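You operate a simulated robot arm through the tools that you are given. There is no shell and no other tool. Be economical: measure what you need, move in short steps, check, and stop when the job is done.

The job below is to be done with a simulated robot arm. You get a single attempt, and the scene is never put back.

## Task
Take the blue holder on the blue bench top and put it away on the desk top. Take the long pink hex key on the blue bench top and put it away on the top of the breadboard. Take the orange holder on the blue bench top and put it away on the top of the blue cabinet. Put one of the steel posts from the parts bench top on the optics bench top. Put the blue pen on the top of the blue cabinet away on the desk top. Open the third drawer from the top of the blue cabinet, take the folded green cloth and put it in the inside from the top of the third drawer of the blue cabinet and shut the drawer again. The order is free.

The check looks at the end state, three seconds after you hand in, the way a careful person would. Anything else that was tipped, shoved, dropped, spilled or broken makes it a failure. Flat cloth is picked up by pressing the open fingertips on it (5 to 10 N) and closing them slowly along it; thin cloth reads only 2 to 8 mm in the jaws.

## Robot
A 6-joint arm with a two-finger gripper on a trunk, on a base that drives. Base frame: it is fixed to the floor where the robot stands at the start and does not move with it; the origin is under the middle of the robot, x ahead of it, y to its left, z up; the surface under the hand at the start is at about z = 829. Readings come in mm, degrees, newtons and seconds.
Its first joint turns from -166.0 to 166.0 degrees. Places, roughly: blue holder [750, 0, 750]; blue pen (13x2x2 cm) [-1300, -2800, 900]; desk top [-1100, 1900, 800]; folded green cloth (8x6x2 cm) [-1700, -4000, 900]; inside of the third drawer of the blue cabinet [-1100, -2700, 400]; long pink hex key (18x5x2 cm) [700, -500, 800]; optics bench top [-4600, -4500, 800]; orange holder [500, -1000, 750]; steel post (5x5x10 cm) [-400, -1900, 900]; steel post (5x5x13 cm) [-500, -2000, 900]; steel post (5x5x15 cm) [-700, -2300, 900]; third drawer of the blue cabinet [-1200, -2700, 500]; top of the blue cabinet [-1100, -2800, 900]; top of the breadboard [-2800, -1600, 800]. Payload 2.54 kg.
The TCP is the grasp point between the finger pads, 30 mm short of the fingertips. In the tool frame z runs along the fingers and y along their closing line. Largest opening 116 mm; the body of the gripper starts 95 mm behind the TCP.
Orientation is that of the tool frame in the base frame, as a unit quaternion [x, y, z, w]. With the fingers straight down and closing along the base's y, the tool's x points along the base's -x, its y along +y and its z along -z.

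## Interface
- The arm moves only by the tool nudge_tool. Its argument "motion" is a list that holds one entry, the list of rows, each a list of 6 numbers: the shift along the base's x, y, z in units of 250 mm (1.0 is 250 mm), then the turn, a rotation vector about the base's x, y, z in units of 45 degrees (1.0 is 45 degrees). In form: [[[tx, ty, tz, ax, ay, az], ...]]. A call has 1 to 8 rows; each row is the pose to reach, as a shift and turn from the pose commanded when the call began. "claw" is the opening, from 0 (shut) to 1 (fully open), set as the call begins (left out, the last holds). A call with a number of a shift or a turn outside -1 to 1 is refused whole. Rows are played at 5 a second. More than 50 mm and 8.6 degrees between two rows, or a gripper value outside its range, and nothing of the call is played. A pose out of reach is approached as far as the arm can. The call stops where the force on the tool passes 40 N (or 10 N more than at its start, if that is more) or the arm is blocked; 0.2 s more then pass. The fingers move at their own pace (about 72 mm/s each) and stop on an object; they squeeze with about 21 N. The grip force told is the motor's: it shows also when the fingers shut on nothing. Time passes only in rows, and 0.2 s behind the last, so rows that repeat a pose let the fingers close. The reply holds the time, the measured pose of the TCP, the force on the tool along the base axes, the opening and the grip force, in the units named above and with some noise, with the torque about the TCP (base axes, N m) and any sound that the robot's microphone picked up, and new pictures: "pictures" is both (left out), scene, wrist or none.
- Cameras (640 x 400 px; columns grow to the right, rows downward): "scene" is now at [-48.2, 94, 1416.7]; the picture's right is [-0.61, -0.79, 0.00], its down [-0.39, 0.30, -0.87] and it looks along [0.69, -0.53, -0.49] (base axes); focal length 287 px, centre (320, 200). "wrist" rides on the gripper at [69, -15, -122] in the tool frame; the picture's right is [0.21, 0.98, 0.00], its down [-0.83, 0.18, -0.53] and it looks along [-0.52, 0.11, 0.85] (tool axes); focal length 251 px, centre (320, 200). There is no depth. A picture from a camera that has moved, and an enlarged one, comes with that camera's place and axes in the base frame and with its lens.
- drive_base(legs): drives the robot by 1 to 6 legs, each [ahead, left, turn to the left] in mm, mm and degrees, along the robot's own axes; the way and the turn of a leg run together, so that a leg with both is an arc; at most 1500 mm and 180 degrees a leg. The arm and the cameras ride along, it lands a little off, and it stops where it bumps. It gives what a move gives, and a new picture of the scene camera.
- head_to(pan, tilt): turns the head with the scene camera to pan (to the left, within 120 degrees either way) and tilt (down, from -29 to 69), counted from straight ahead of the robot. It gives what a move gives, and a new picture of the scene camera.
- zoom(camera, box): a new picture of the part [left, top, right, bottom] of that camera's present view, enlarged. No time passes.
- close_job(): hands the job in; it is judged then, once.

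Go step by step. Nothing tells you exact positions but the pictures and the camera data: compare them with the known pose of the tool, close in by small moves and look again before you grip or let go. The budget is 207 turns and 260 pictures, counting those below and the enlarged ones. Unless the task says otherwise, let go and move clear before handing in, and close with one line.

The tools are called after "Emit:" as name(argument=value, ...) on one line, values as JSON. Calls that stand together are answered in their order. nudge_tool: Moves the arm, as the interface text tells. Its arguments: {"type":"object","properties":{"motion":{"type":"array","items":{"type":"array","items":{"type":"array","items":{"type":"number"}}}},"claw":{"type":"number"},"pictures":{"type":"string","enum":["both","scene","wrist","none"]}},"required":["motion"]} The other tools are called the same way: drive_base (legs) drives the base; head_to (pan, tilt) turns the head that bears the scene camera; zoom (camera, box) takes an enlarged picture of a part of a camera's view; close_job () hands the job in.

At the start:

```text
t: 0.0
ee_pos: [428.8, -366.1, 1045.9]
ee_rot: [0.0, 1.0, -0.001, 0.0]
force: [-0.6, -0.3, 0.4]
moment: [0.06, 0.03, -0.01]
finger_gap: 116.0
grip_force: 0.0
robot x, y, heading: [-0.1, 0.9, -0.0]
head pan, tilt: [-37.8, 29.1]
```

scene: 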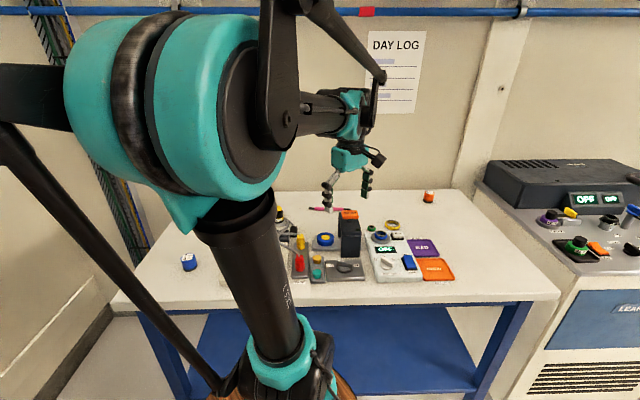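
wrist: 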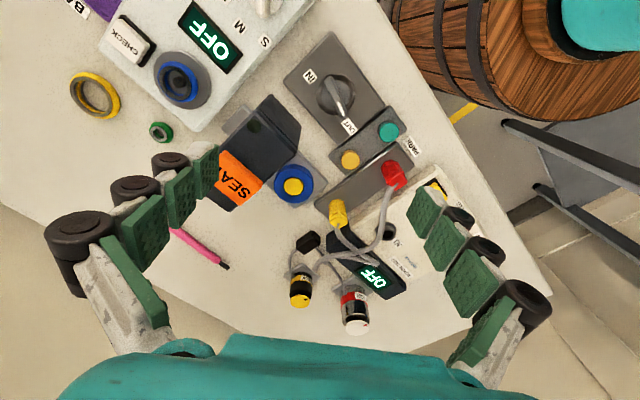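

The bench in front holds the blue holder (left), the pink hex key (behind the instruments) and the orange holder (far right). I'll enlarge each to see its shape.

Emit:
zoom(camera="scene", box=[150, 230, 230, 280])

Emit:
zoom(camera="scene", box=[270, 170, 470, 295])

```text
8.00 times, centred on (190, 255) of scene
camera zoom: at [-48.2, 94.0, 1416.7], right [-0.61, -0.79, 0.0], down [-0.39, 0.3, -0.87], along [0.69, -0.53, -0.49], focal length 2298 px, centre (1360, -240)
```

zoom: 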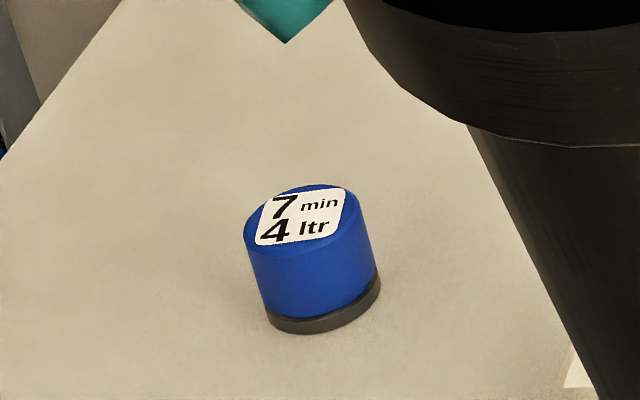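

```text
3.20 times, centred on (370, 232) of scene
camera zoom: at [-48.2, 94.0, 1416.7], right [-0.61, -0.79, 0.0], down [-0.39, 0.3, -0.87], along [0.69, -0.53, -0.49], focal length 919 px, centre (160, 96)
```

zoom: 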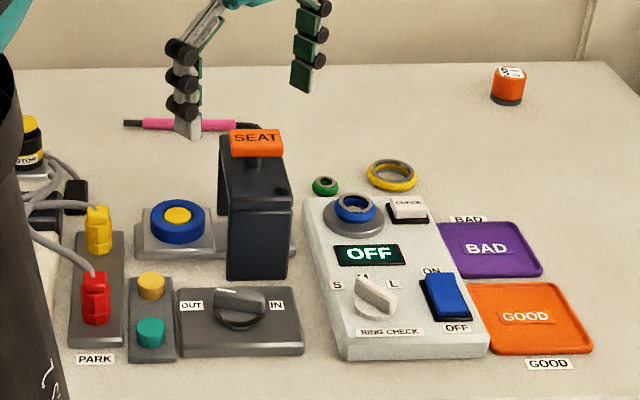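

The holders are upright cylinders about 50 mm wide. I'll move over towards the blue holder, at about (697, 5), at the present height.

Emit:
nudge_tool(motion=[[[0.1, 0.15, 0, 0, 0, 0], [0.2, 0.3, 0, 0, 0, 0], [0.3, 0.45, 0, 0, 0, 0], [0.4, 0.6, 0, 0, 0, 0], [0.5, 0.75, 0, 0, 0, 0], [0.6, 0.88, 0, 0, 0, 0]]], claw=1, pictures="wrist")

Emit:
head_to(pan=0, tilt=35)

```text
t: 1.4
ee_pos: [579.0, -146.9, 1046.7]
ee_rot: [0.0, 1.0, -0.001, 0.0]
force: [-0.3, -0.7, 0.6]
moment: [0.01, -0.02, 0.0]
finger_gap: 116.0
grip_force: 0.1
robot x, y, heading: [1.4, -0.2, 0.1]
head pan, tilt: [-37.8, 29.1]
camera wrist: at [508.5, -161.5, 1169.0], right [-0.21, 0.98, 0.0], down [0.83, 0.18, 0.53], along [0.52, 0.11, -0.85], focal length 251 px, centre (320, 200)
```

wrist: 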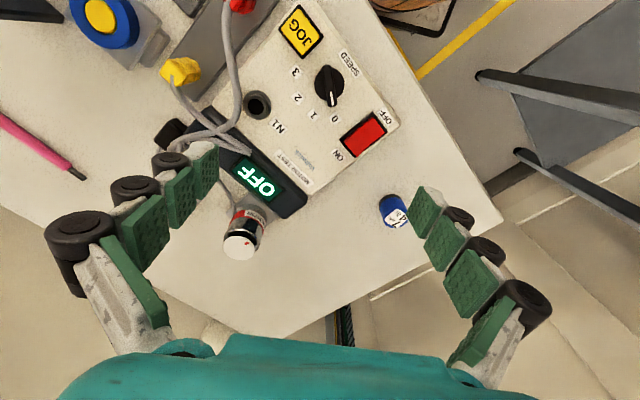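

```text
t: 2.4
ee_pos: [579.4, -147.6, 1047.3]
ee_rot: [0.001, 1.0, 0.0, 0.0]
force: [-0.4, -0.7, 0.3]
moment: [-0.01, -0.03, 0.01]
finger_gap: 115.9
grip_force: 0.1
robot x, y, heading: [0.3, -1.4, 0.0]
head pan, tilt: [0.0, 35.0]
camera scene: at [-31.9, 149.5, 1407.6], right [0.0, -1.0, 0.0], down [-0.57, 0.0, -0.82], along [0.82, 0.0, -0.57], focal length 287 px, centre (320, 200)
```

scene: 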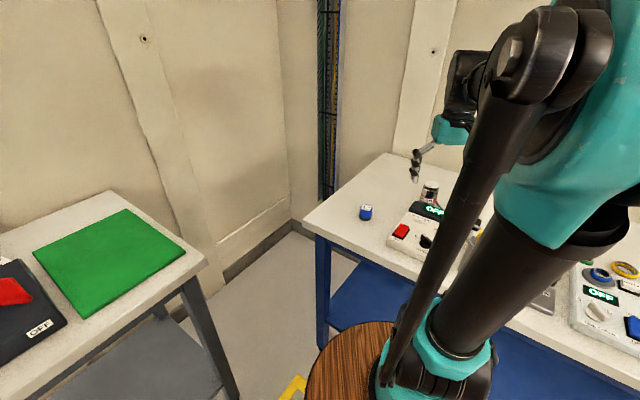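

Both views agree: the blue holder is at about (709, 1), with its middle at about z 842. I'll move above it, partway down, and look.

Emit:
nudge_tool(motion=[[[0.1, 0.12, 0, 0, 0, 0], [0.2, 0.24, 0, 0, 0, 0], [0.3, 0.36, 0, 0, 0, 0], [0.4, 0.48, 0, 0, 0, 0], [0.52, 0.59, 0, 0, 0, 0], [0.52, 0.59, -0.18, 0, 0, 0], [0.52, 0.59, -0.36, 0, 0, 0]]], pictures="wrist")

```text
t: 4.0
ee_pos: [708.6, 0.4, 957.5]
ee_rot: [0.0, 1.0, 0.0, 0.0]
force: [0.0, -0.4, -0.4]
moment: [-0.03, -0.04, 0.03]
finger_gap: 116.2
grip_force: 0.1
robot x, y, heading: [-4.3, -1.0, 0.2]
head pan, tilt: [0.0, 35.0]
camera wrist: at [638.2, -12.7, 1078.8], right [-0.21, 0.98, 0.0], down [0.83, 0.18, 0.53], along [0.52, 0.11, -0.85], focal length 251 px, centre (320, 200)
```

wrist: 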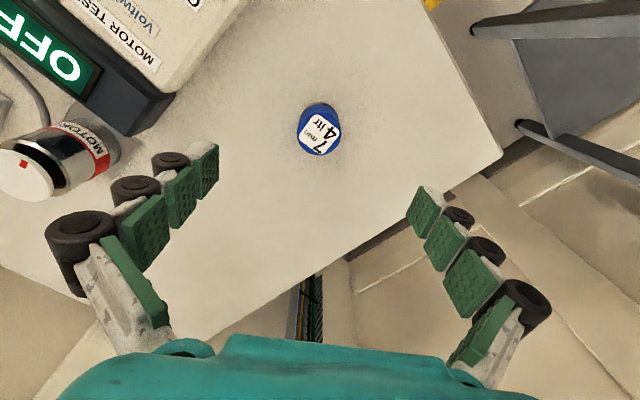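

It is nearly centred. I'll go down and grip.

Emit:
nudge_tool(motion=[[[-0.02, 0, -0.14, 0, 0, 0], [-0.02, 0, -0.26, 0, 0, 0], [-0.02, 0, -0.36, 0, 0, 0], [-0.02, 0, -0.37, 0, 0, 0]]], pictures="wrist")

Emit:
nudge_tool(motion=[[[0, 0, 0, 0, 0, 0], [0, 0, 0, 0, 0, 0], [0, 0, 0, 0, 0, 0], [0, 0, 0, 0, 0, 0], [0, 0, 0, 0, 0, 0]]], claw=0, pictures="wrist")

```text
t: 5.0
ee_pos: [704.4, 2.2, 863.7]
ee_rot: [0.0, 1.0, 0.0, 0.0]
force: [0.0, 0.0, 1.0]
moment: [0.0, 0.04, -0.02]
finger_gap: 116.0
grip_force: 0.0
robot x, y, heading: [0.1, 0.2, 0.0]
head pan, tilt: [0.0, 35.0]
camera wrist: at [633.1, -12.7, 985.6], right [-0.21, 0.98, 0.0], down [0.83, 0.18, 0.53], along [0.52, 0.11, -0.85], focal length 251 px, centre (320, 200)
```

wrist: 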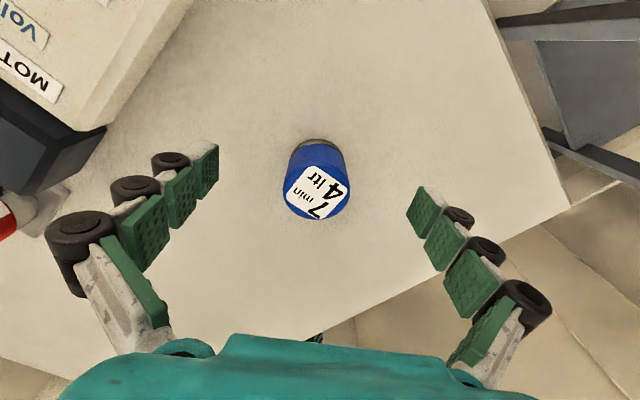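

```text
t: 6.2
ee_pos: [704.8, 1.1, 864.4]
ee_rot: [-0.001, 1.0, 0.0, 0.001]
force: [0.3, -1.1, 2.4]
moment: [0.0, 0.0, 0.0]
finger_gap: 38.6
grip_force: 21.1
robot x, y, heading: [-1.9, 3.8, -0.0]
head pan, tilt: [0.0, 35.0]
camera wrist: at [633.1, -12.7, 985.9], right [-0.21, 0.98, 0.0], down [0.83, 0.18, 0.53], along [0.52, 0.11, -0.85], focal length 251 px, centre (320, 200)
```

wrist: 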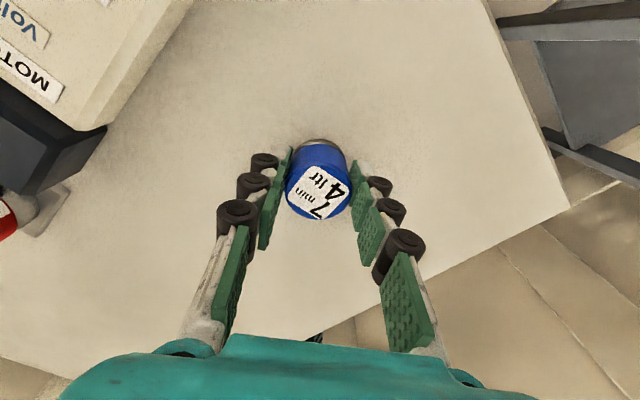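

Gripped at 38.6 mm. I'll lift it and look towards the desk on the left.

Emit:
nudge_tool(motion=[[[0, 0, 0.15, 0, 0, 0], [0, 0, 0.33, 0, 0, 0], [0, 0, 0.5, 0, 0, 0], [0, 0, 0.68, 0, 0, 0], [0, 0, 0.86, 0, 0, 0], [-0.18, 0, 0.95, 0, 0, 0], [-0.36, 0, 1, 0, 0, 0], [-0.55, 0, 1, 0, 0, 0]]], pictures="none")

Emit:
head_to(pan=115, tilt=25)

Emit:
head_to(pan=-115, tilt=25)

```text
refused: row 6 steps farther than a row can; nothing moved
```

```text
t: 8.2
ee_pos: [704.6, 3.3, 863.8]
ee_rot: [0.0, 1.0, 0.0, -0.001]
force: [-0.3, -0.1, 1.1]
moment: [0.01, 0.0, 0.03]
finger_gap: 38.4
grip_force: 20.8
robot x, y, heading: [-0.4, -1.1, 0.1]
head pan, tilt: [115.0, 25.0]
camera scene: at [-158.8, 233.1, 1423.3], right [0.91, 0.42, 0.0], down [0.18, -0.38, -0.91], along [-0.38, 0.82, -0.42], focal length 287 px, centre (320, 200)
```

scene: 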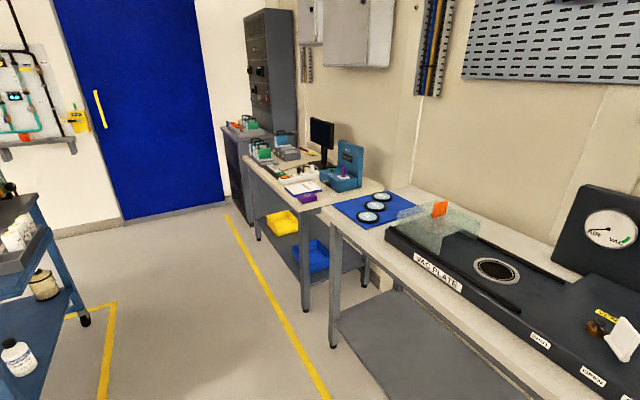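

```text
t: 11.5
ee_pos: [703.7, 1.8, 863.6]
ee_rot: [0.0, 1.0, 0.0, 0.0]
force: [-0.1, -0.5, -0.8]
moment: [0.01, 0.0, 0.01]
finger_gap: 38.7
grip_force: 21.2
robot x, y, heading: [-4.9, -0.8, -0.2]
head pan, tilt: [-115.0, 25.0]
camera scene: at [-158.8, 66.1, 1423.3], right [-0.91, 0.42, 0.0], down [0.18, 0.38, -0.91], along [-0.38, -0.82, -0.42], focal length 287 px, centre (320, 200)
```

scene: 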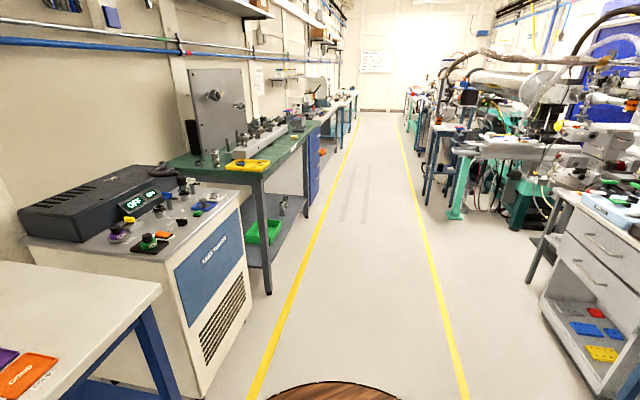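

The first row step was too long, so nothing moved. I'll lift with shorter steps and enlarge the desk view.

Emit:
nudge_tool(motion=[[[0, 0, 0.15, 0, 0, 0], [0, 0, 0.33, 0, 0, 0], [0, 0, 0.5, 0, 0, 0], [0, 0, 0.68, 0, 0, 0], [0, 0, 0.84, 0, 0, 0], [-0.14, 0, 0.94, 0, 0, 0], [-0.33, 0, 0.97, 0, 0, 0], [-0.51, 0, 0.97, 0, 0, 0]]], pictures="wrist")

Emit:
head_to(pan=118, tilt=25)

Emit:
zoom(camera="scene", box=[230, 110, 406, 220])

```text
t: 13.3
ee_pos: [577.9, -0.9, 1104.2]
ee_rot: [-0.001, 1.0, 0.0, 0.0]
force: [0.5, 0.6, -1.5]
moment: [-0.02, 0.08, -0.01]
finger_gap: 38.4
grip_force: 21.6
robot x, y, heading: [-0.9, 1.3, -0.2]
head pan, tilt: [-115.0, 25.0]
camera wrist: at [507.7, -14.5, 1226.0], right [-0.21, 0.98, 0.0], down [0.83, 0.18, 0.53], along [0.52, 0.11, -0.85], focal length 251 px, centre (320, 200)
```

wrist: 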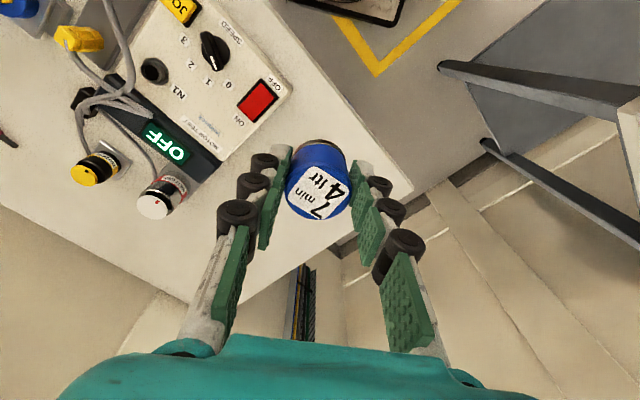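

```text
t: 16.6
ee_pos: [578.0, -0.5, 1103.7]
ee_rot: [0.0, 1.0, 0.0, 0.0]
force: [-0.3, 0.7, -1.4]
moment: [-0.02, -0.02, 0.01]
finger_gap: 38.7
grip_force: 20.8
robot x, y, heading: [-3.0, 1.8, -0.1]
head pan, tilt: [118.0, 25.0]
camera scene: at [-163.2, 230.9, 1423.3], right [0.88, 0.47, 0.0], down [0.2, -0.37, -0.91], along [-0.43, 0.8, -0.42], focal length 287 px, centre (320, 200)
```

scene: 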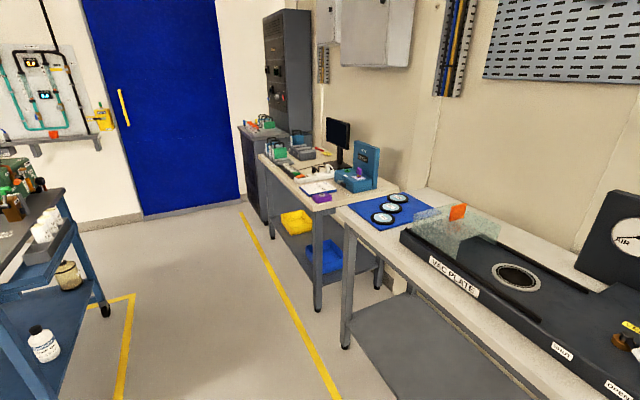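

```text
3.64 times, centred on (318, 165) of scene
camera zoom: at [-163.2, 230.9, 1423.3], right [0.88, 0.47, 0.0], down [0.2, -0.37, -0.91], along [-0.43, 0.8, -0.42], focal length 1045 px, centre (327, 327)
```

zoom: 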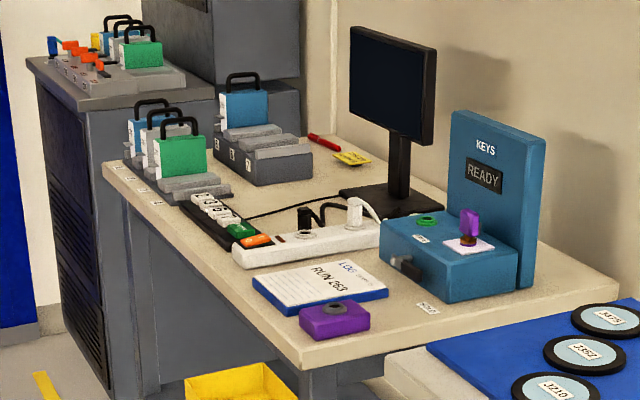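

The desk stands to the left with its front edge running from about (-776, 1297) to (-1612, 1921). I'll back off, turn to face along 53°, and drive sideways to it.

Emit:
head_to(pan=30, tilt=35)

Emit:
drive_base(legs=[[-300, 0, 0], [0, 0, 53], [0, 1443, 0]])

```text
t: 18.2
ee_pos: [578.5, -0.9, 1104.4]
ee_rot: [0.0, 1.0, 0.001, 0.0]
force: [0.4, 0.8, -1.0]
moment: [0.04, 0.0, 0.0]
finger_gap: 38.5
grip_force: 20.8
robot x, y, heading: [0.2, 2.0, -0.3]
head pan, tilt: [30.0, 35.0]
camera scene: at [-43.7, 193.7, 1407.6], right [0.5, -0.87, 0.0], down [-0.5, -0.29, -0.82], along [0.71, 0.41, -0.57], focal length 287 px, centre (320, 200)
```

scene: 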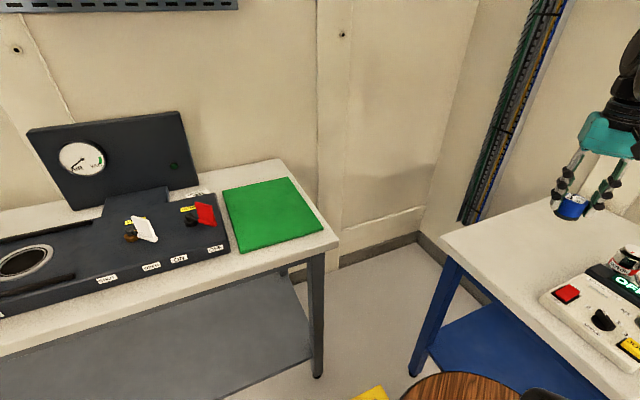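

```text
t: 26.7
ee_pos: [-642.9, 971.7, 1104.2]
ee_rot: [-0.499, 0.867, -0.001, 0.002]
force: [0.0, -0.8, -0.3]
moment: [0.02, -0.03, 0.02]
finger_gap: 38.4
grip_force: 21.2
robot x, y, heading: [-935.4, 473.0, 59.9]
head pan, tilt: [30.0, 35.0]
stopped in leg 3: the robot was blocked; the commanded pose is now the measured one
camera scene: at [-1124.4, 532.4, 1407.6], right [1.0, 0.0, 0.0], down [0.0, -0.57, -0.82], along [0.0, 0.82, -0.57], focal length 287 px, centre (320, 200)
```

scene: 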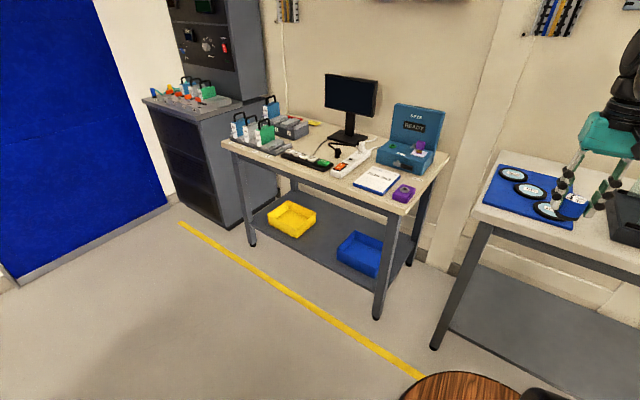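

The robot stopped at (-935, 473), blocked by something on its left. I'll look there.

Emit:
head_to(pan=110, tilt=45)

Emit:
head_to(pan=-30, tilt=60)

```text
t: 28.3
ee_pos: [-644.4, 971.5, 1103.3]
ee_rot: [-0.499, 0.867, -0.001, 0.001]
force: [0.2, 0.4, -0.6]
moment: [-0.01, -0.01, 0.0]
finger_gap: 38.7
grip_force: 20.7
robot x, y, heading: [-936.6, 472.4, 59.8]
head pan, tilt: [110.0, 45.0]
camera scene: at [-1204.6, 458.8, 1392.8], right [0.18, 0.98, 0.0], down [0.7, -0.12, -0.71], along [-0.7, 0.12, -0.71], focal length 287 px, centre (320, 200)
```

scene: 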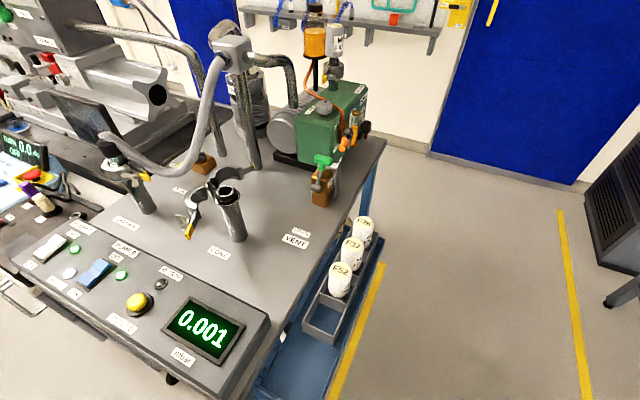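

```text
t: 30.5
ee_pos: [-643.6, 971.7, 1104.6]
ee_rot: [-0.499, 0.867, -0.001, 0.001]
force: [-0.7, -0.6, -1.6]
moment: [0.03, -0.02, -0.02]
finger_gap: 38.5
grip_force: 21.3
robot x, y, heading: [-931.0, 473.6, 59.7]
head pan, tilt: [-30.0, 60.0]
camera scene: at [-1066.8, 477.6, 1373.3], right [0.5, -0.87, 0.0], down [-0.75, -0.43, -0.5], along [0.43, 0.25, -0.87], focal length 287 px, centre (320, 200)
```

scene: 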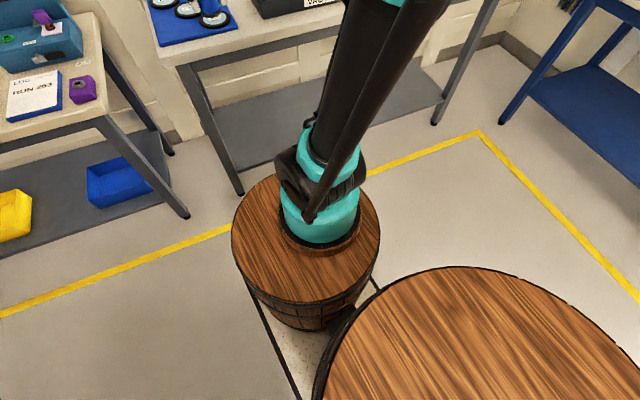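

It bumped the vacuum cart on the left rear, so I'll move ahead first, straighten the heading to 53°, then slide left along the desk front.

Emit:
drive_base(legs=[[180, 0, 0], [0, 0, -7], [0, 650, 0]])

Emit:
head_to(pan=10, tilt=45)

```text
t: 34.7
ee_pos: [-808.2, 1332.1, 1105.4]
ee_rot: [-0.48, 0.877, -0.001, 0.001]
force: [1.1, 0.4, -1.2]
moment: [-0.04, 0.0, -0.01]
finger_gap: 38.2
grip_force: 20.9
robot x, y, heading: [-1123.7, 847.9, 57.3]
head pan, tilt: [-30.0, 60.0]
stopped in leg 3: the robot was blocked; the commanded pose is now the measured one
camera scene: at [-1252.7, 856.4, 1373.3], right [0.46, -0.89, 0.0], down [-0.77, -0.4, -0.5], along [0.44, 0.23, -0.87], focal length 287 px, centre (320, 200)
```

scene: 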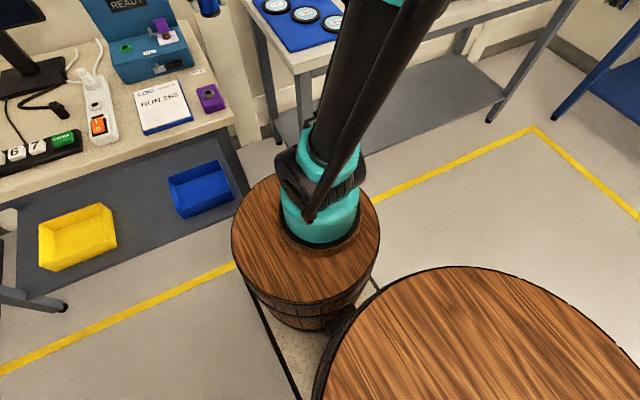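

```text
t: 35.8
ee_pos: [-808.6, 1332.3, 1104.4]
ee_rot: [-0.481, 0.877, -0.001, 0.0]
force: [-0.5, -0.1, -0.2]
moment: [0.01, 0.0, 0.04]
finger_gap: 38.3
grip_force: 20.8
robot x, y, heading: [-1123.1, 843.6, 57.4]
head pan, tilt: [10.0, 45.0]
camera scene: at [-1280.5, 900.9, 1392.7], right [0.92, -0.39, 0.0], down [-0.27, -0.65, -0.71], along [0.27, 0.65, -0.71], focal length 287 px, centre (320, 200)
```

scene: 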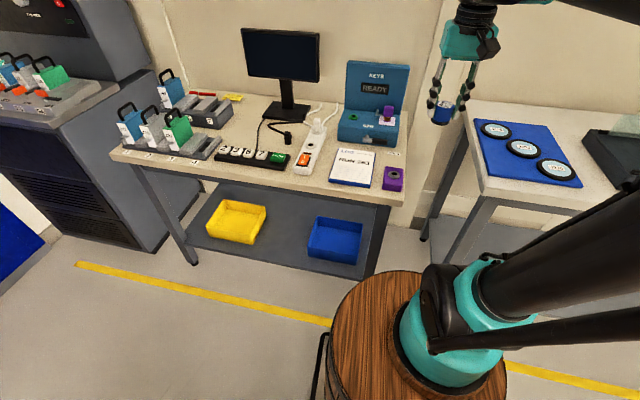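

I'm close enough to the desk here. I'll enlarge the desk to choose a free spot.

Emit:
zoom(camera="scene", box=[208, 95, 432, 235])

Emit:
head_to(pan=110, tilt=55)

```text
2.86 times, centred on (320, 165) of scene
camera zoom: at [-1280.5, 900.9, 1392.7], right [0.92, -0.39, 0.0], down [-0.27, -0.65, -0.71], along [0.27, 0.65, -0.71], focal length 821 px, centre (320, 300)
```

zoom: 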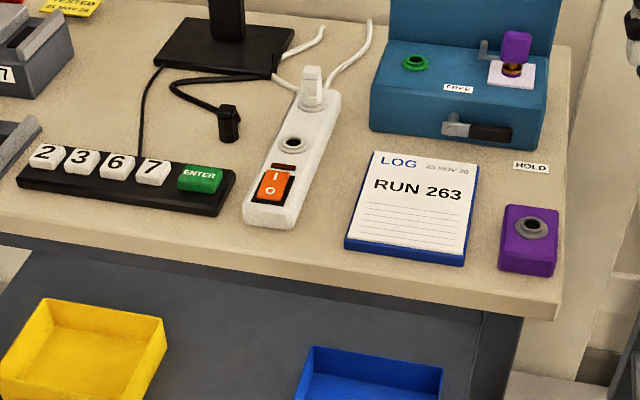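

```text
t: 37.5
ee_pos: [-808.6, 1332.2, 1104.2]
ee_rot: [-0.48, 0.878, -0.001, 0.0]
force: [-0.5, -0.6, -0.9]
moment: [-0.01, 0.0, 0.03]
finger_gap: 38.2
grip_force: 20.9
robot x, y, heading: [-1119.5, 849.7, 57.5]
head pan, tilt: [110.0, 55.0]
camera scene: at [-1382.2, 841.7, 1379.3], right [0.22, 0.98, 0.0], down [0.8, -0.18, -0.57], along [-0.56, 0.13, -0.82], focal length 287 px, centre (320, 200)
```

scene: 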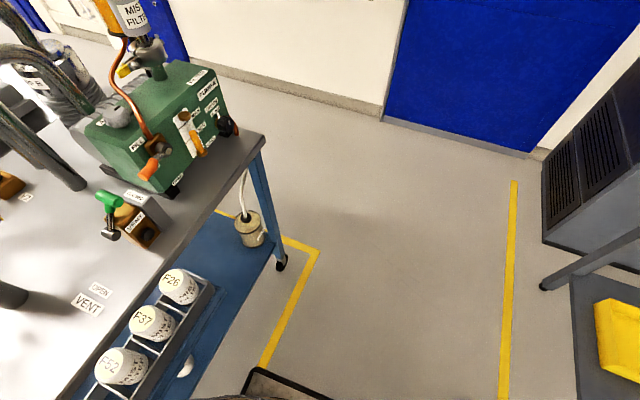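

I'll put the blue holder in the clear patch behind the keypad strip, left of the monitor, at about (-1190, 1867). I'll move the hand left along the desk front.

Emit:
nudge_tool(motion=[[[-0.15, 0.12, 0, 0, 0, 0], [-0.3, 0.24, 0, 0, 0, 0], [-0.45, 0.36, 0, 0, 0, 0], [-0.6, 0.47, 0, 0, 0, 0], [-0.75, 0.59, 0, 0, 0, 0], [-0.9, 0.71, 0, 0, 0, 0], [-1.0, 0.79, 0, 0, 0, 0]]], pictures="none")

Emit:
head_to(pan=10, tilt=45)

```text
t: 39.1
ee_pos: [-1059.3, 1529.9, 1104.3]
ee_rot: [-0.48, 0.877, -0.001, 0.001]
force: [0.0, -1.3, -1.3]
moment: [0.07, 0.0, -0.03]
finger_gap: 38.3
grip_force: 21.3
robot x, y, heading: [-1122.8, 846.7, 57.3]
head pan, tilt: [110.0, 55.0]
```

```text
t: 40.9
ee_pos: [-1059.3, 1529.8, 1105.9]
ee_rot: [-0.479, 0.878, -0.002, 0.001]
force: [-0.4, -0.2, -0.4]
moment: [-0.01, 0.0, -0.02]
finger_gap: 38.1
grip_force: 21.1
robot x, y, heading: [-1121.5, 843.7, 57.5]
head pan, tilt: [10.0, 45.0]
camera scene: at [-1280.7, 901.0, 1392.7], right [0.92, -0.38, 0.0], down [-0.27, -0.65, -0.71], along [0.27, 0.65, -0.71], focal length 287 px, centre (320, 200)
```

scene: 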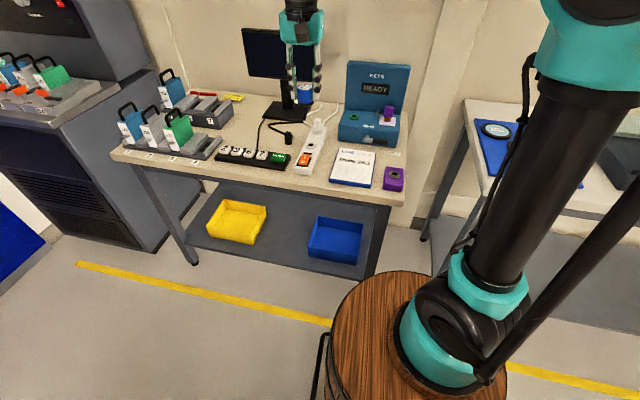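

Emit:
nudge_tool(motion=[[[-0.15, 0.12, 0, 0, 0, 0], [-0.3, 0.24, 0, 0, 0, 0], [-0.42, 0.36, 0, 0, 0, 0], [-0.5, 0.5, 0, 0, 0, 0], [-0.52, 0.68, 0, 0, 0, 0], [-0.52, 0.86, 0, 0, 0, 0]]], pictures="both")

```text
t: 42.3
ee_pos: [-1188.5, 1745.4, 1104.1]
ee_rot: [-0.48, 0.877, -0.001, 0.0]
force: [0.4, -1.4, 0.5]
moment: [0.06, 0.02, 0.0]
finger_gap: 38.3
grip_force: 20.8
robot x, y, heading: [-1120.8, 845.4, 57.4]
head pan, tilt: [10.0, 45.0]
camera scene: at [-1280.6, 900.4, 1392.8], right [0.92, -0.39, 0.0], down [-0.27, -0.65, -0.71], along [0.27, 0.65, -0.71], focal length 287 px, centre (320, 200)
camera wrist: at [-1214.7, 1679.3, 1226.0], right [-0.94, 0.35, 0.0], down [0.29, 0.79, 0.53], along [0.19, 0.5, -0.85], focal length 251 px, centre (320, 200)
```

scene: 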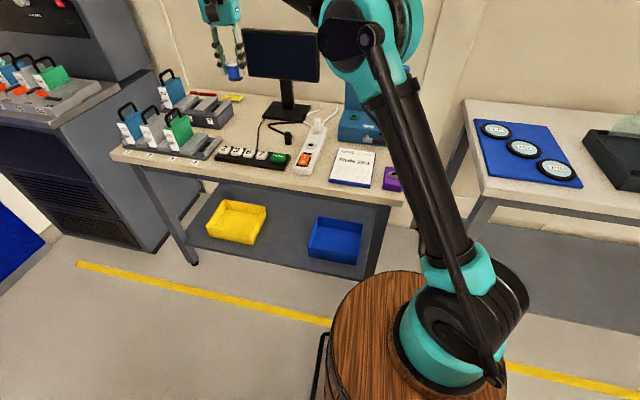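
wrist: 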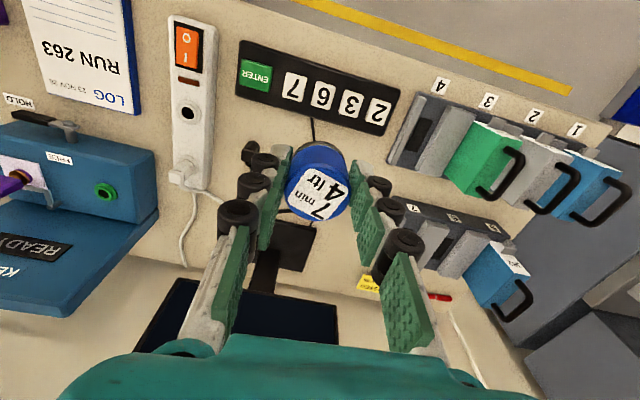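

The clear patch is at about (-1198, 1878), with the desk top near z 800. I'll move over it and partway down.

Emit:
nudge_tool(motion=[[[-0.02, 0.18, 0, 0, 0, 0], [-0.04, 0.36, 0, 0, 0, 0], [-0.04, 0.53, 0, 0, 0, 0], [-0.04, 0.53, -0.19, 0, 0, 0], [-0.04, 0.53, -0.38, 0, 0, 0], [-0.04, 0.53, -0.57, 0, 0, 0]]], pictures="both")

```text
t: 43.7
ee_pos: [-1194.8, 1863.5, 968.8]
ee_rot: [-0.48, 0.877, -0.001, 0.001]
force: [-1.1, 0.6, -0.3]
moment: [0.01, -0.02, 0.01]
finger_gap: 38.3
grip_force: 21.2
out of reach, approached as far as the arm can: row 2, 3, 4, 5, 6
robot x, y, heading: [-1120.0, 846.1, 57.3]
head pan, tilt: [10.0, 45.0]
camera scene: at [-1280.7, 900.8, 1392.7], right [0.92, -0.39, 0.0], down [-0.27, -0.65, -0.71], along [0.27, 0.65, -0.71], focal length 287 px, centre (320, 200)
camera wrist: at [-1220.8, 1798.5, 1090.3], right [-0.94, 0.35, 0.0], down [0.29, 0.79, 0.53], along [0.19, 0.5, -0.85], focal length 251 px, centre (320, 200)
```

scene: 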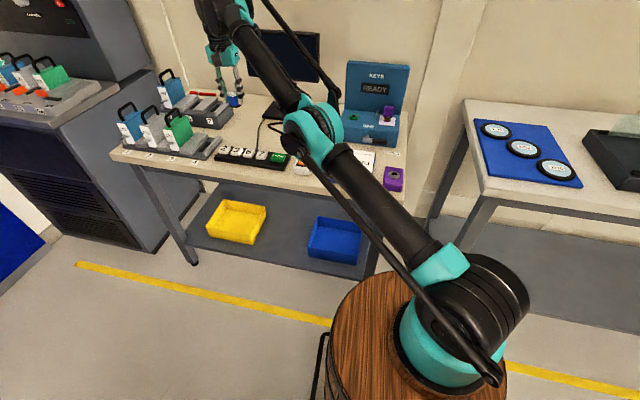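
wrist: 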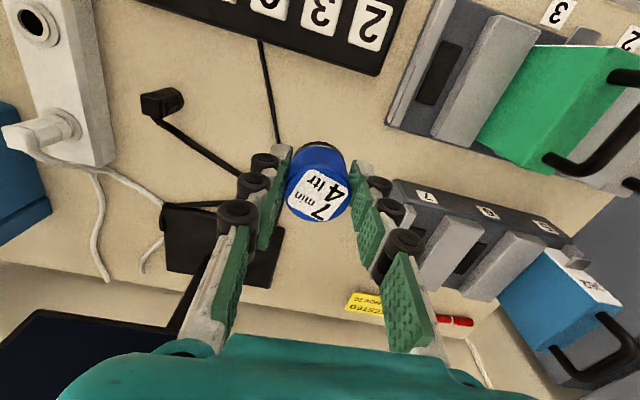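

The hand is at the edge of reach but over a clear spot. I'll lower straight down.

Emit:
nudge_tool(motion=[[[0, -0.06, -0.15, 0, 0, 0], [0, -0.06, -0.3, 0, 0, 0], [0, -0.06, -0.4, 0, 0, 0], [0, -0.06, -0.44, 0, 0, 0]]], pictures="wrist")

```text
t: 44.7
ee_pos: [-1205.0, 1885.1, 875.9]
ee_rot: [-0.479, 0.878, -0.002, 0.001]
force: [1.0, -0.4, -1.1]
moment: [0.0, -0.02, -0.02]
finger_gap: 38.4
grip_force: 21.4
out of reach, approached as far as the arm can: row 1, 2, 3, 4
robot x, y, heading: [-1122.8, 848.0, 57.4]
head pan, tilt: [10.0, 45.0]
camera wrist: at [-1231.5, 1820.5, 998.0], right [-0.94, 0.35, 0.0], down [0.29, 0.79, 0.53], along [0.19, 0.5, -0.85], focal length 251 px, centre (320, 200)
```

wrist: 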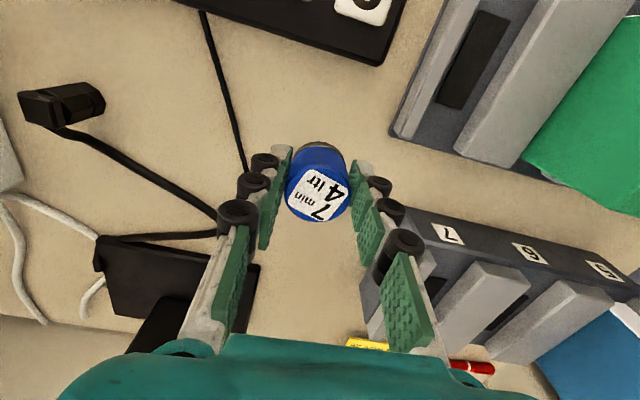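

Emit:
nudge_tool(motion=[[[0.02, -0.1, 0, 0, 0, 0], [0.02, -0.1, -0.06, 0, 0, 0], [0.02, -0.1, -0.1, 0, 0, 0]]], pictures="wrist")

```text
t: 45.5
ee_pos: [-1209.0, 1889.2, 864.5]
ee_rot: [-0.479, 0.878, -0.001, 0.0]
force: [-0.3, -0.2, -0.6]
moment: [0.02, -0.04, 0.01]
finger_gap: 38.5
grip_force: 20.8
out of reach, approached as far as the arm can: row 1, 2, 3
robot x, y, heading: [-1123.8, 845.0, 57.3]
head pan, tilt: [10.0, 45.0]
camera wrist: at [-1234.3, 1824.2, 985.1], right [-0.94, 0.35, 0.0], down [0.29, 0.79, 0.53], along [0.19, 0.5, -0.85], focal length 251 px, centre (320, 200)
```

wrist: 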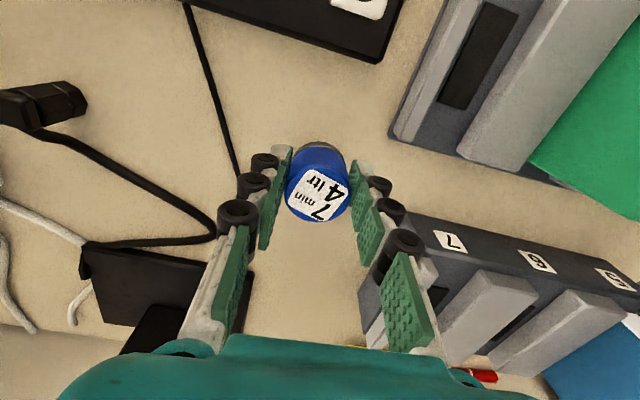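

The arm seems to be against its reach limit. I'll test by commanding it clearly back towards the robot.

Emit:
nudge_tool(motion=[[[0.02, -0.1, 0.05, 0, 0, 0], [0.06, -0.2, 0.1, 0, 0, 0]]], pictures="none")

```text
t: 46.1
ee_pos: [-1202.6, 1874.9, 903.3]
ee_rot: [-0.479, 0.878, -0.003, 0.001]
force: [0.2, -0.9, -1.0]
moment: [0.01, -0.01, 0.03]
finger_gap: 38.4
grip_force: 21.1
out of reach, approached as far as the arm can: row 1, 2
robot x, y, heading: [-1123.9, 844.5, 57.3]
head pan, tilt: [10.0, 45.0]
```

Emit:
nudge_tool(motion=[[[0.05, -0.15, 0, 0, 0, 0], [0.1, -0.3, 0, 0, 0, 0], [0.15, -0.45, 0, 0, 0, 0]]], pictures="none")

```text
t: 46.9
ee_pos: [-1188.1, 1844.5, 966.3]
ee_rot: [-0.479, 0.878, -0.002, 0.0]
force: [-0.2, 1.3, -1.6]
moment: [-0.12, -0.04, -0.01]
finger_gap: 38.5
grip_force: 21.0
out of reach, approached as far as the arm can: row 1, 2, 3
robot x, y, heading: [-1122.0, 845.2, 57.5]
head pan, tilt: [10.0, 45.0]
```

Emit:
nudge_tool(motion=[[[0.05, -0.15, 0, 0, 0, 0], [0.1, -0.3, 0, 0, 0, 0], [0.15, -0.45, 0, 0, 0, 0], [0.15, -0.45, 0, 0, 0, 0]]], pictures="wrist")

```text
t: 47.9
ee_pos: [-1168.1, 1795.1, 1027.9]
ee_rot: [-0.479, 0.878, -0.001, 0.001]
force: [0.1, -0.3, -0.7]
moment: [-0.01, -0.02, 0.01]
finger_gap: 38.3
grip_force: 21.5
out of reach, approached as far as the arm can: row 1, 2, 3, 4
robot x, y, heading: [-1120.6, 847.2, 57.3]
head pan, tilt: [10.0, 45.0]
camera wrist: at [-1193.1, 1729.4, 1149.8], right [-0.94, 0.35, 0.0], down [0.29, 0.79, 0.53], along [0.19, 0.5, -0.85], focal length 251 px, centre (320, 200)
```

wrist: 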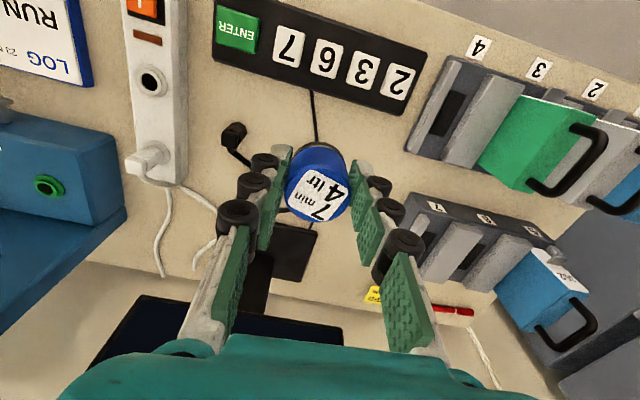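

The spot is about 1020 mm from the robot's axis, beyond reach. I'll draw the hand back and up, then drive 100 mm nearer.

Emit:
nudge_tool(motion=[[[0.05, -0.15, 0.1, 0, 0, 0], [0.1, -0.3, 0.2, 0, 0, 0], [0.15, -0.45, 0.3, 0, 0, 0], [0.2, -0.6, 0.3, 0, 0, 0], [0.2, -0.6, 0.3, 0, 0, 0]]], pictures="none")

Emit:
drive_base(legs=[[100, 0, 0]])

```text
t: 49.1
ee_pos: [-1132.4, 1710.8, 1092.6]
ee_rot: [-0.48, 0.877, -0.002, 0.0]
force: [0.0, -0.4, -0.8]
moment: [-0.01, 0.03, 0.0]
finger_gap: 38.2
grip_force: 20.8
out of reach, approached as far as the arm can: row 1, 2, 3, 4, 5
robot x, y, heading: [-1119.6, 843.7, 57.5]
head pan, tilt: [10.0, 45.0]
```

```text
t: 50.2
ee_pos: [-1078.1, 1795.6, 1092.2]
ee_rot: [-0.478, 0.878, -0.002, 0.0]
force: [-0.5, -0.4, -1.8]
moment: [0.01, -0.01, 0.01]
finger_gap: 38.1
grip_force: 20.5
robot x, y, heading: [-1067.8, 930.9, 57.3]
head pan, tilt: [10.0, 45.0]
camera scene: at [-1227.0, 984.8, 1392.7], right [0.92, -0.39, 0.0], down [-0.27, -0.65, -0.71], along [0.27, 0.65, -0.71], focal length 287 px, centre (320, 200)
```

scene: 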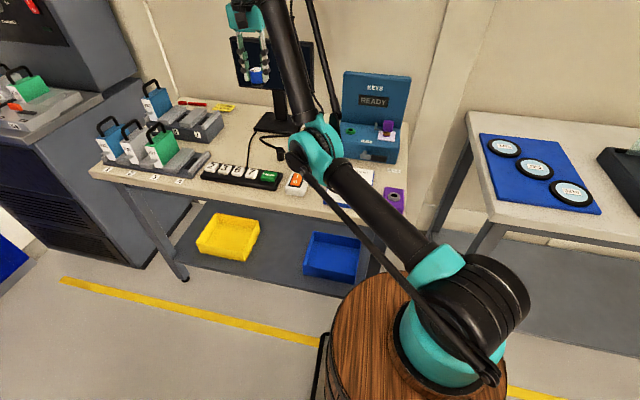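

The arm's elbow has folded low over the desk front. I'll draw the hand up and toward the robot to bring it back to a normal posture.

Emit:
nudge_tool(motion=[[[0, -0.1, 0.14, 0, 0, 0], [0, -0.2, 0.28, 0, 0, 0], [0, -0.35, 0.4, 0, 0, 0], [0, -0.5, 0.48, 0, 0, 0], [0, -0.65, 0.5, 0, 0, 0], [0, -0.8, 0.5, 0, 0, 0], [0, -0.8, 0.5, 0, 0, 0]]], pictures="scene")

```text
t: 51.8
ee_pos: [-1114.3, 1708.2, 1291.4]
ee_rot: [-0.479, 0.878, -0.002, 0.001]
force: [0.7, -0.2, -0.8]
moment: [0.02, 0.0, 0.0]
finger_gap: 38.4
grip_force: 21.1
out of reach, approached as far as the arm can: row 1, 2, 3, 4, 5, 6, 7
robot x, y, heading: [-1066.6, 932.0, 57.4]
head pan, tilt: [10.0, 45.0]
camera scene: at [-1227.0, 984.8, 1392.7], right [0.92, -0.39, 0.0], down [-0.27, -0.65, -0.71], along [0.27, 0.65, -0.71], focal length 287 px, centre (320, 200)
```

scene: 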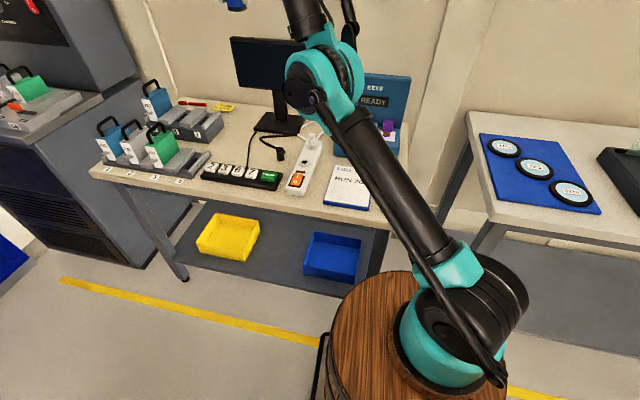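

I'll see whether the arm settles toward its commanded pose on repeated rows.

Emit:
nudge_tool(motion=[[[0, 0, 0, 0, 0, 0], [0, 0, 0, 0, 0, 0], [0, 0, 0, 0, 0, 0]]], pictures="none")

Emit:
nudge_tool(motion=[[[0.05, -0.15, 0, 0, 0, 0], [0.1, -0.3, 0, 0, 0, 0], [0.15, -0.45, 0, 0, 0, 0], [0.2, -0.6, 0, 0, 0, 0], [0.2, -0.6, 0, 0, 0, 0]]], pictures="none")

```text
t: 52.6
ee_pos: [-1114.2, 1709.2, 1291.4]
ee_rot: [-0.479, 0.878, -0.002, 0.001]
force: [0.0, -0.5, -0.4]
moment: [-0.02, 0.02, -0.01]
finger_gap: 38.3
grip_force: 21.4
robot x, y, heading: [-1064.3, 929.3, 57.3]
head pan, tilt: [10.0, 45.0]
```

```text
t: 53.8
ee_pos: [-1089.6, 1644.7, 1373.1]
ee_rot: [-0.479, 0.878, -0.002, 0.001]
force: [-0.1, -0.9, -1.2]
moment: [0.02, 0.0, -0.02]
finger_gap: 37.9
grip_force: 20.9
out of reach, approached as far as the arm can: row 1, 2, 3, 4, 5
robot x, y, heading: [-1066.2, 929.3, 57.3]
head pan, tilt: [10.0, 45.0]
```

Emit:
head_to(pan=-10, tilt=5)

```text
t: 54.9
ee_pos: [-1091.3, 1646.3, 1372.5]
ee_rot: [-0.478, 0.878, -0.003, 0.0]
force: [0.7, -0.3, -0.7]
moment: [0.02, 0.01, -0.02]
finger_gap: 38.0
grip_force: 20.8
robot x, y, heading: [-1067.9, 930.6, 57.3]
head pan, tilt: [-10.0, 5.0]
camera scene: at [-1196.1, 977.3, 1455.7], right [0.73, -0.68, 0.0], down [-0.06, -0.06, -1.0], along [0.68, 0.73, -0.09], focal length 287 px, centre (320, 200)
```

scene: 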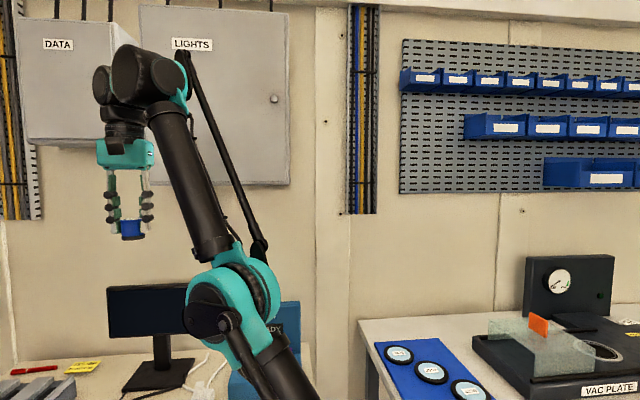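

The forearm points up in line with the upper arm: the elbow is stuck at straight. Commanding the hand outward and down should bend it the right way again.

Emit:
nudge_tool(motion=[[[-0.015, 0.09, -0.06, 0, 0, 0], [-0.03, 0.18, -0.14, 0, 0, 0], [-0.045, 0.26, -0.24, 0, 0, 0], [-0.06, 0.32, -0.36, 0, 0, 0], [-0.07, 0.36, -0.5, 0, 0, 0], [-0.07, 0.36, -0.64, 0, 0, 0]]], pictures="scene")

```text
t: 56.3
ee_pos: [-1114.1, 1750.7, 1216.5]
ee_rot: [-0.479, 0.878, -0.004, 0.001]
force: [0.8, -0.2, -0.3]
moment: [0.06, 0.0, -0.02]
finger_gap: 37.7
grip_force: 21.0
out of reach, approached as far as the arm can: row 6
robot x, y, heading: [-1072.6, 932.5, 57.2]
head pan, tilt: [-10.0, 5.0]
camera scene: at [-1196.0, 976.9, 1455.8], right [0.73, -0.68, 0.0], down [-0.06, -0.06, -1.0], along [0.68, 0.73, -0.09], focal length 287 px, centre (320, 200)
```

scene: 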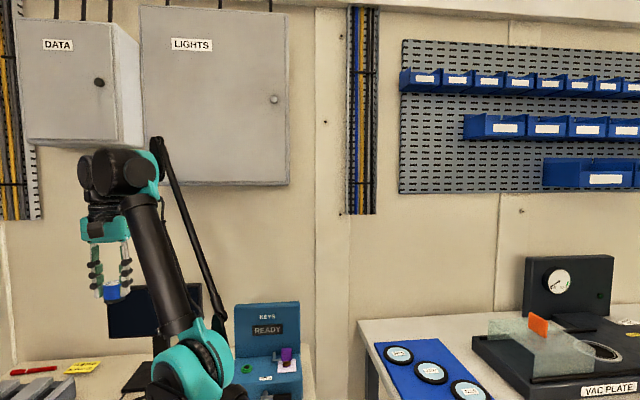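

The forearm is bent the wrong way (elbow low). I'll stretch the arm straight outward and then down so the elbow crosses over.

Emit:
nudge_tool(motion=[[[-0.04, 0.15, -0.1, 0, 0, 0], [-0.08, 0.3, -0.2, 0, 0, 0], [-0.12, 0.45, -0.3, 0, 0, 0], [-0.16, 0.6, -0.4, 0, 0, 0], [-0.185, 0.69, -0.56, 0, 0, 0], [-0.185, 0.69, -0.74, 0, 0, 0], [-0.185, 0.69, -0.92, 0, 0, 0]]], pictures="scene")

```text
t: 57.9
ee_pos: [-1158.5, 1924.6, 983.6]
ee_rot: [-0.479, 0.878, -0.002, 0.0]
force: [0.9, -0.6, -0.8]
moment: [0.08, 0.0, -0.01]
finger_gap: 37.9
grip_force: 20.7
out of reach, approached as far as the arm can: row 4, 5, 6
robot x, y, heading: [-1066.9, 929.9, 57.1]
head pan, tilt: [-10.0, 5.0]
camera scene: at [-1196.1, 976.9, 1455.8], right [0.73, -0.68, 0.0], down [-0.06, -0.06, -1.0], along [0.68, 0.73, -0.09], focal length 287 px, centre (320, 200)
```

scene: 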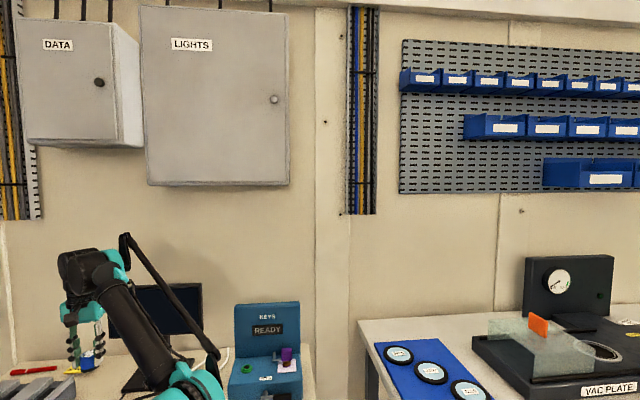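

The last row was reached. Now I'll test pulling in at this height.

Emit:
nudge_tool(motion=[[[0.03, -0.1, -0.04, 0, 0, 0], [0.06, -0.22, -0.08, 0, 0, 0]]], pictures="scene")

```text
t: 58.5
ee_pos: [-1152.1, 1903.4, 988.0]
ee_rot: [-0.479, 0.878, -0.003, 0.001]
force: [-0.1, -1.2, -0.2]
moment: [0.0, 0.01, 0.03]
finger_gap: 37.9
grip_force: 21.4
out of reach, approached as far as the arm can: row 1, 2
robot x, y, heading: [-1067.4, 933.4, 57.3]
head pan, tilt: [-10.0, 5.0]
camera scene: at [-1196.1, 977.3, 1455.8], right [0.73, -0.68, 0.0], down [-0.06, -0.06, -1.0], along [0.68, 0.73, -0.09], focal length 287 px, centre (320, 200)
```

scene: 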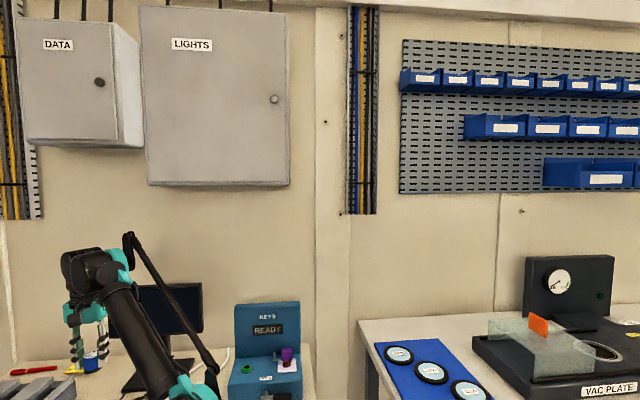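

Emit:
nudge_tool(motion=[[[0.0, 0.02, -0.18, 0, 0, 0], [0.0, 0.02, -0.36, 0, 0, 0]]], pictures="scene")

```text
t: 59.1
ee_pos: [-1162.3, 1947.8, 916.7]
ee_rot: [-0.479, 0.878, -0.003, 0.0]
force: [-0.1, 0.2, -0.5]
moment: [0.0, 0.01, 0.0]
finger_gap: 38.0
grip_force: 20.6
out of reach, approached as far as the arm can: row 1, 2
robot x, y, heading: [-1065.5, 927.8, 57.0]
head pan, tilt: [-10.0, 5.0]
camera scene: at [-1196.1, 977.1, 1455.8], right [0.73, -0.68, 0.0], down [-0.06, -0.06, -1.0], along [0.68, 0.73, -0.09], focal length 287 px, centre (320, 200)
```

scene: 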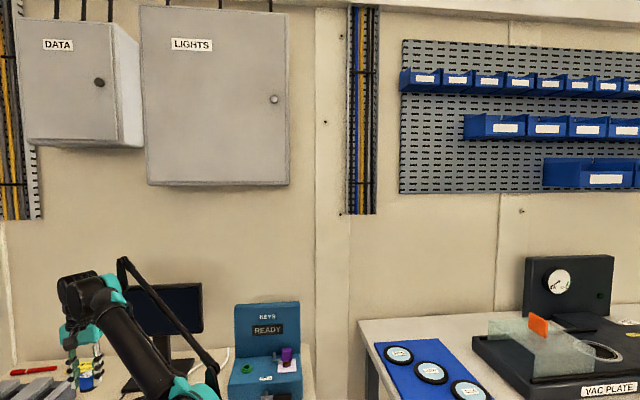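

I'll push outward past the limit for a few rows so the elbow goes fully straight, then step down and in.

Emit:
nudge_tool(motion=[[[-0.02, 0.08, 0.17, 0, 0, 0], [-0.02, 0.08, 0.35, 0, 0, 0], [-0.03, 0.12, 0.37, 0, 0, 0], [-0.03, 0.12, 0.37, 0, 0, 0], [-0.03, 0.12, 0.37, 0, 0, 0], [0.01, -0.03, 0.27, 0, 0, 0], [0.02, -0.08, 0.09, 0, 0, 0], [0.03, -0.14, -0.02, 0, 0, 0]]], pictures="none")

```text
t: 60.9
ee_pos: [-1156.9, 1913.1, 914.9]
ee_rot: [-0.479, 0.878, -0.002, 0.0]
force: [-0.3, 0.4, -1.1]
moment: [-0.02, 0.01, -0.02]
finger_gap: 37.5
grip_force: 20.8
out of reach, approached as far as the arm can: row 1, 2, 3, 4, 5
robot x, y, heading: [-1066.8, 927.5, 57.3]
head pan, tilt: [-10.0, 5.0]
```

The last rows were reached this time. I'll move to the clear patch, staying at this height.

Emit:
nudge_tool(motion=[[[-0.04, -0.12, 0.04, 0, 0, 0], [-0.1, -0.22, 0.04, 0, 0, 0], [-0.17, -0.22, 0.04, 0, 0, 0]]], pictures="wrist")

```text
t: 61.7
ee_pos: [-1199.4, 1857.1, 924.0]
ee_rot: [-0.479, 0.878, -0.003, 0.0]
force: [0.2, 0.6, -0.6]
moment: [-0.05, 0.02, 0.0]
finger_gap: 37.6
grip_force: 21.1
robot x, y, heading: [-1068.7, 928.4, 57.2]
head pan, tilt: [-10.0, 5.0]
camera wrist: at [-1225.4, 1792.2, 1046.7], right [-0.94, 0.35, 0.0], down [0.29, 0.79, 0.53], along [0.19, 0.5, -0.85], focal length 251 px, centre (320, 200)
```

wrist: 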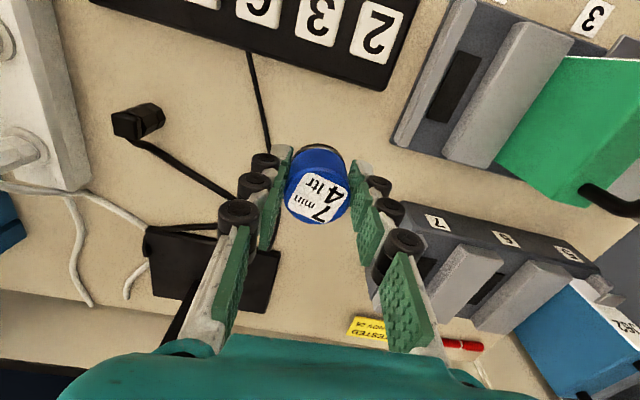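

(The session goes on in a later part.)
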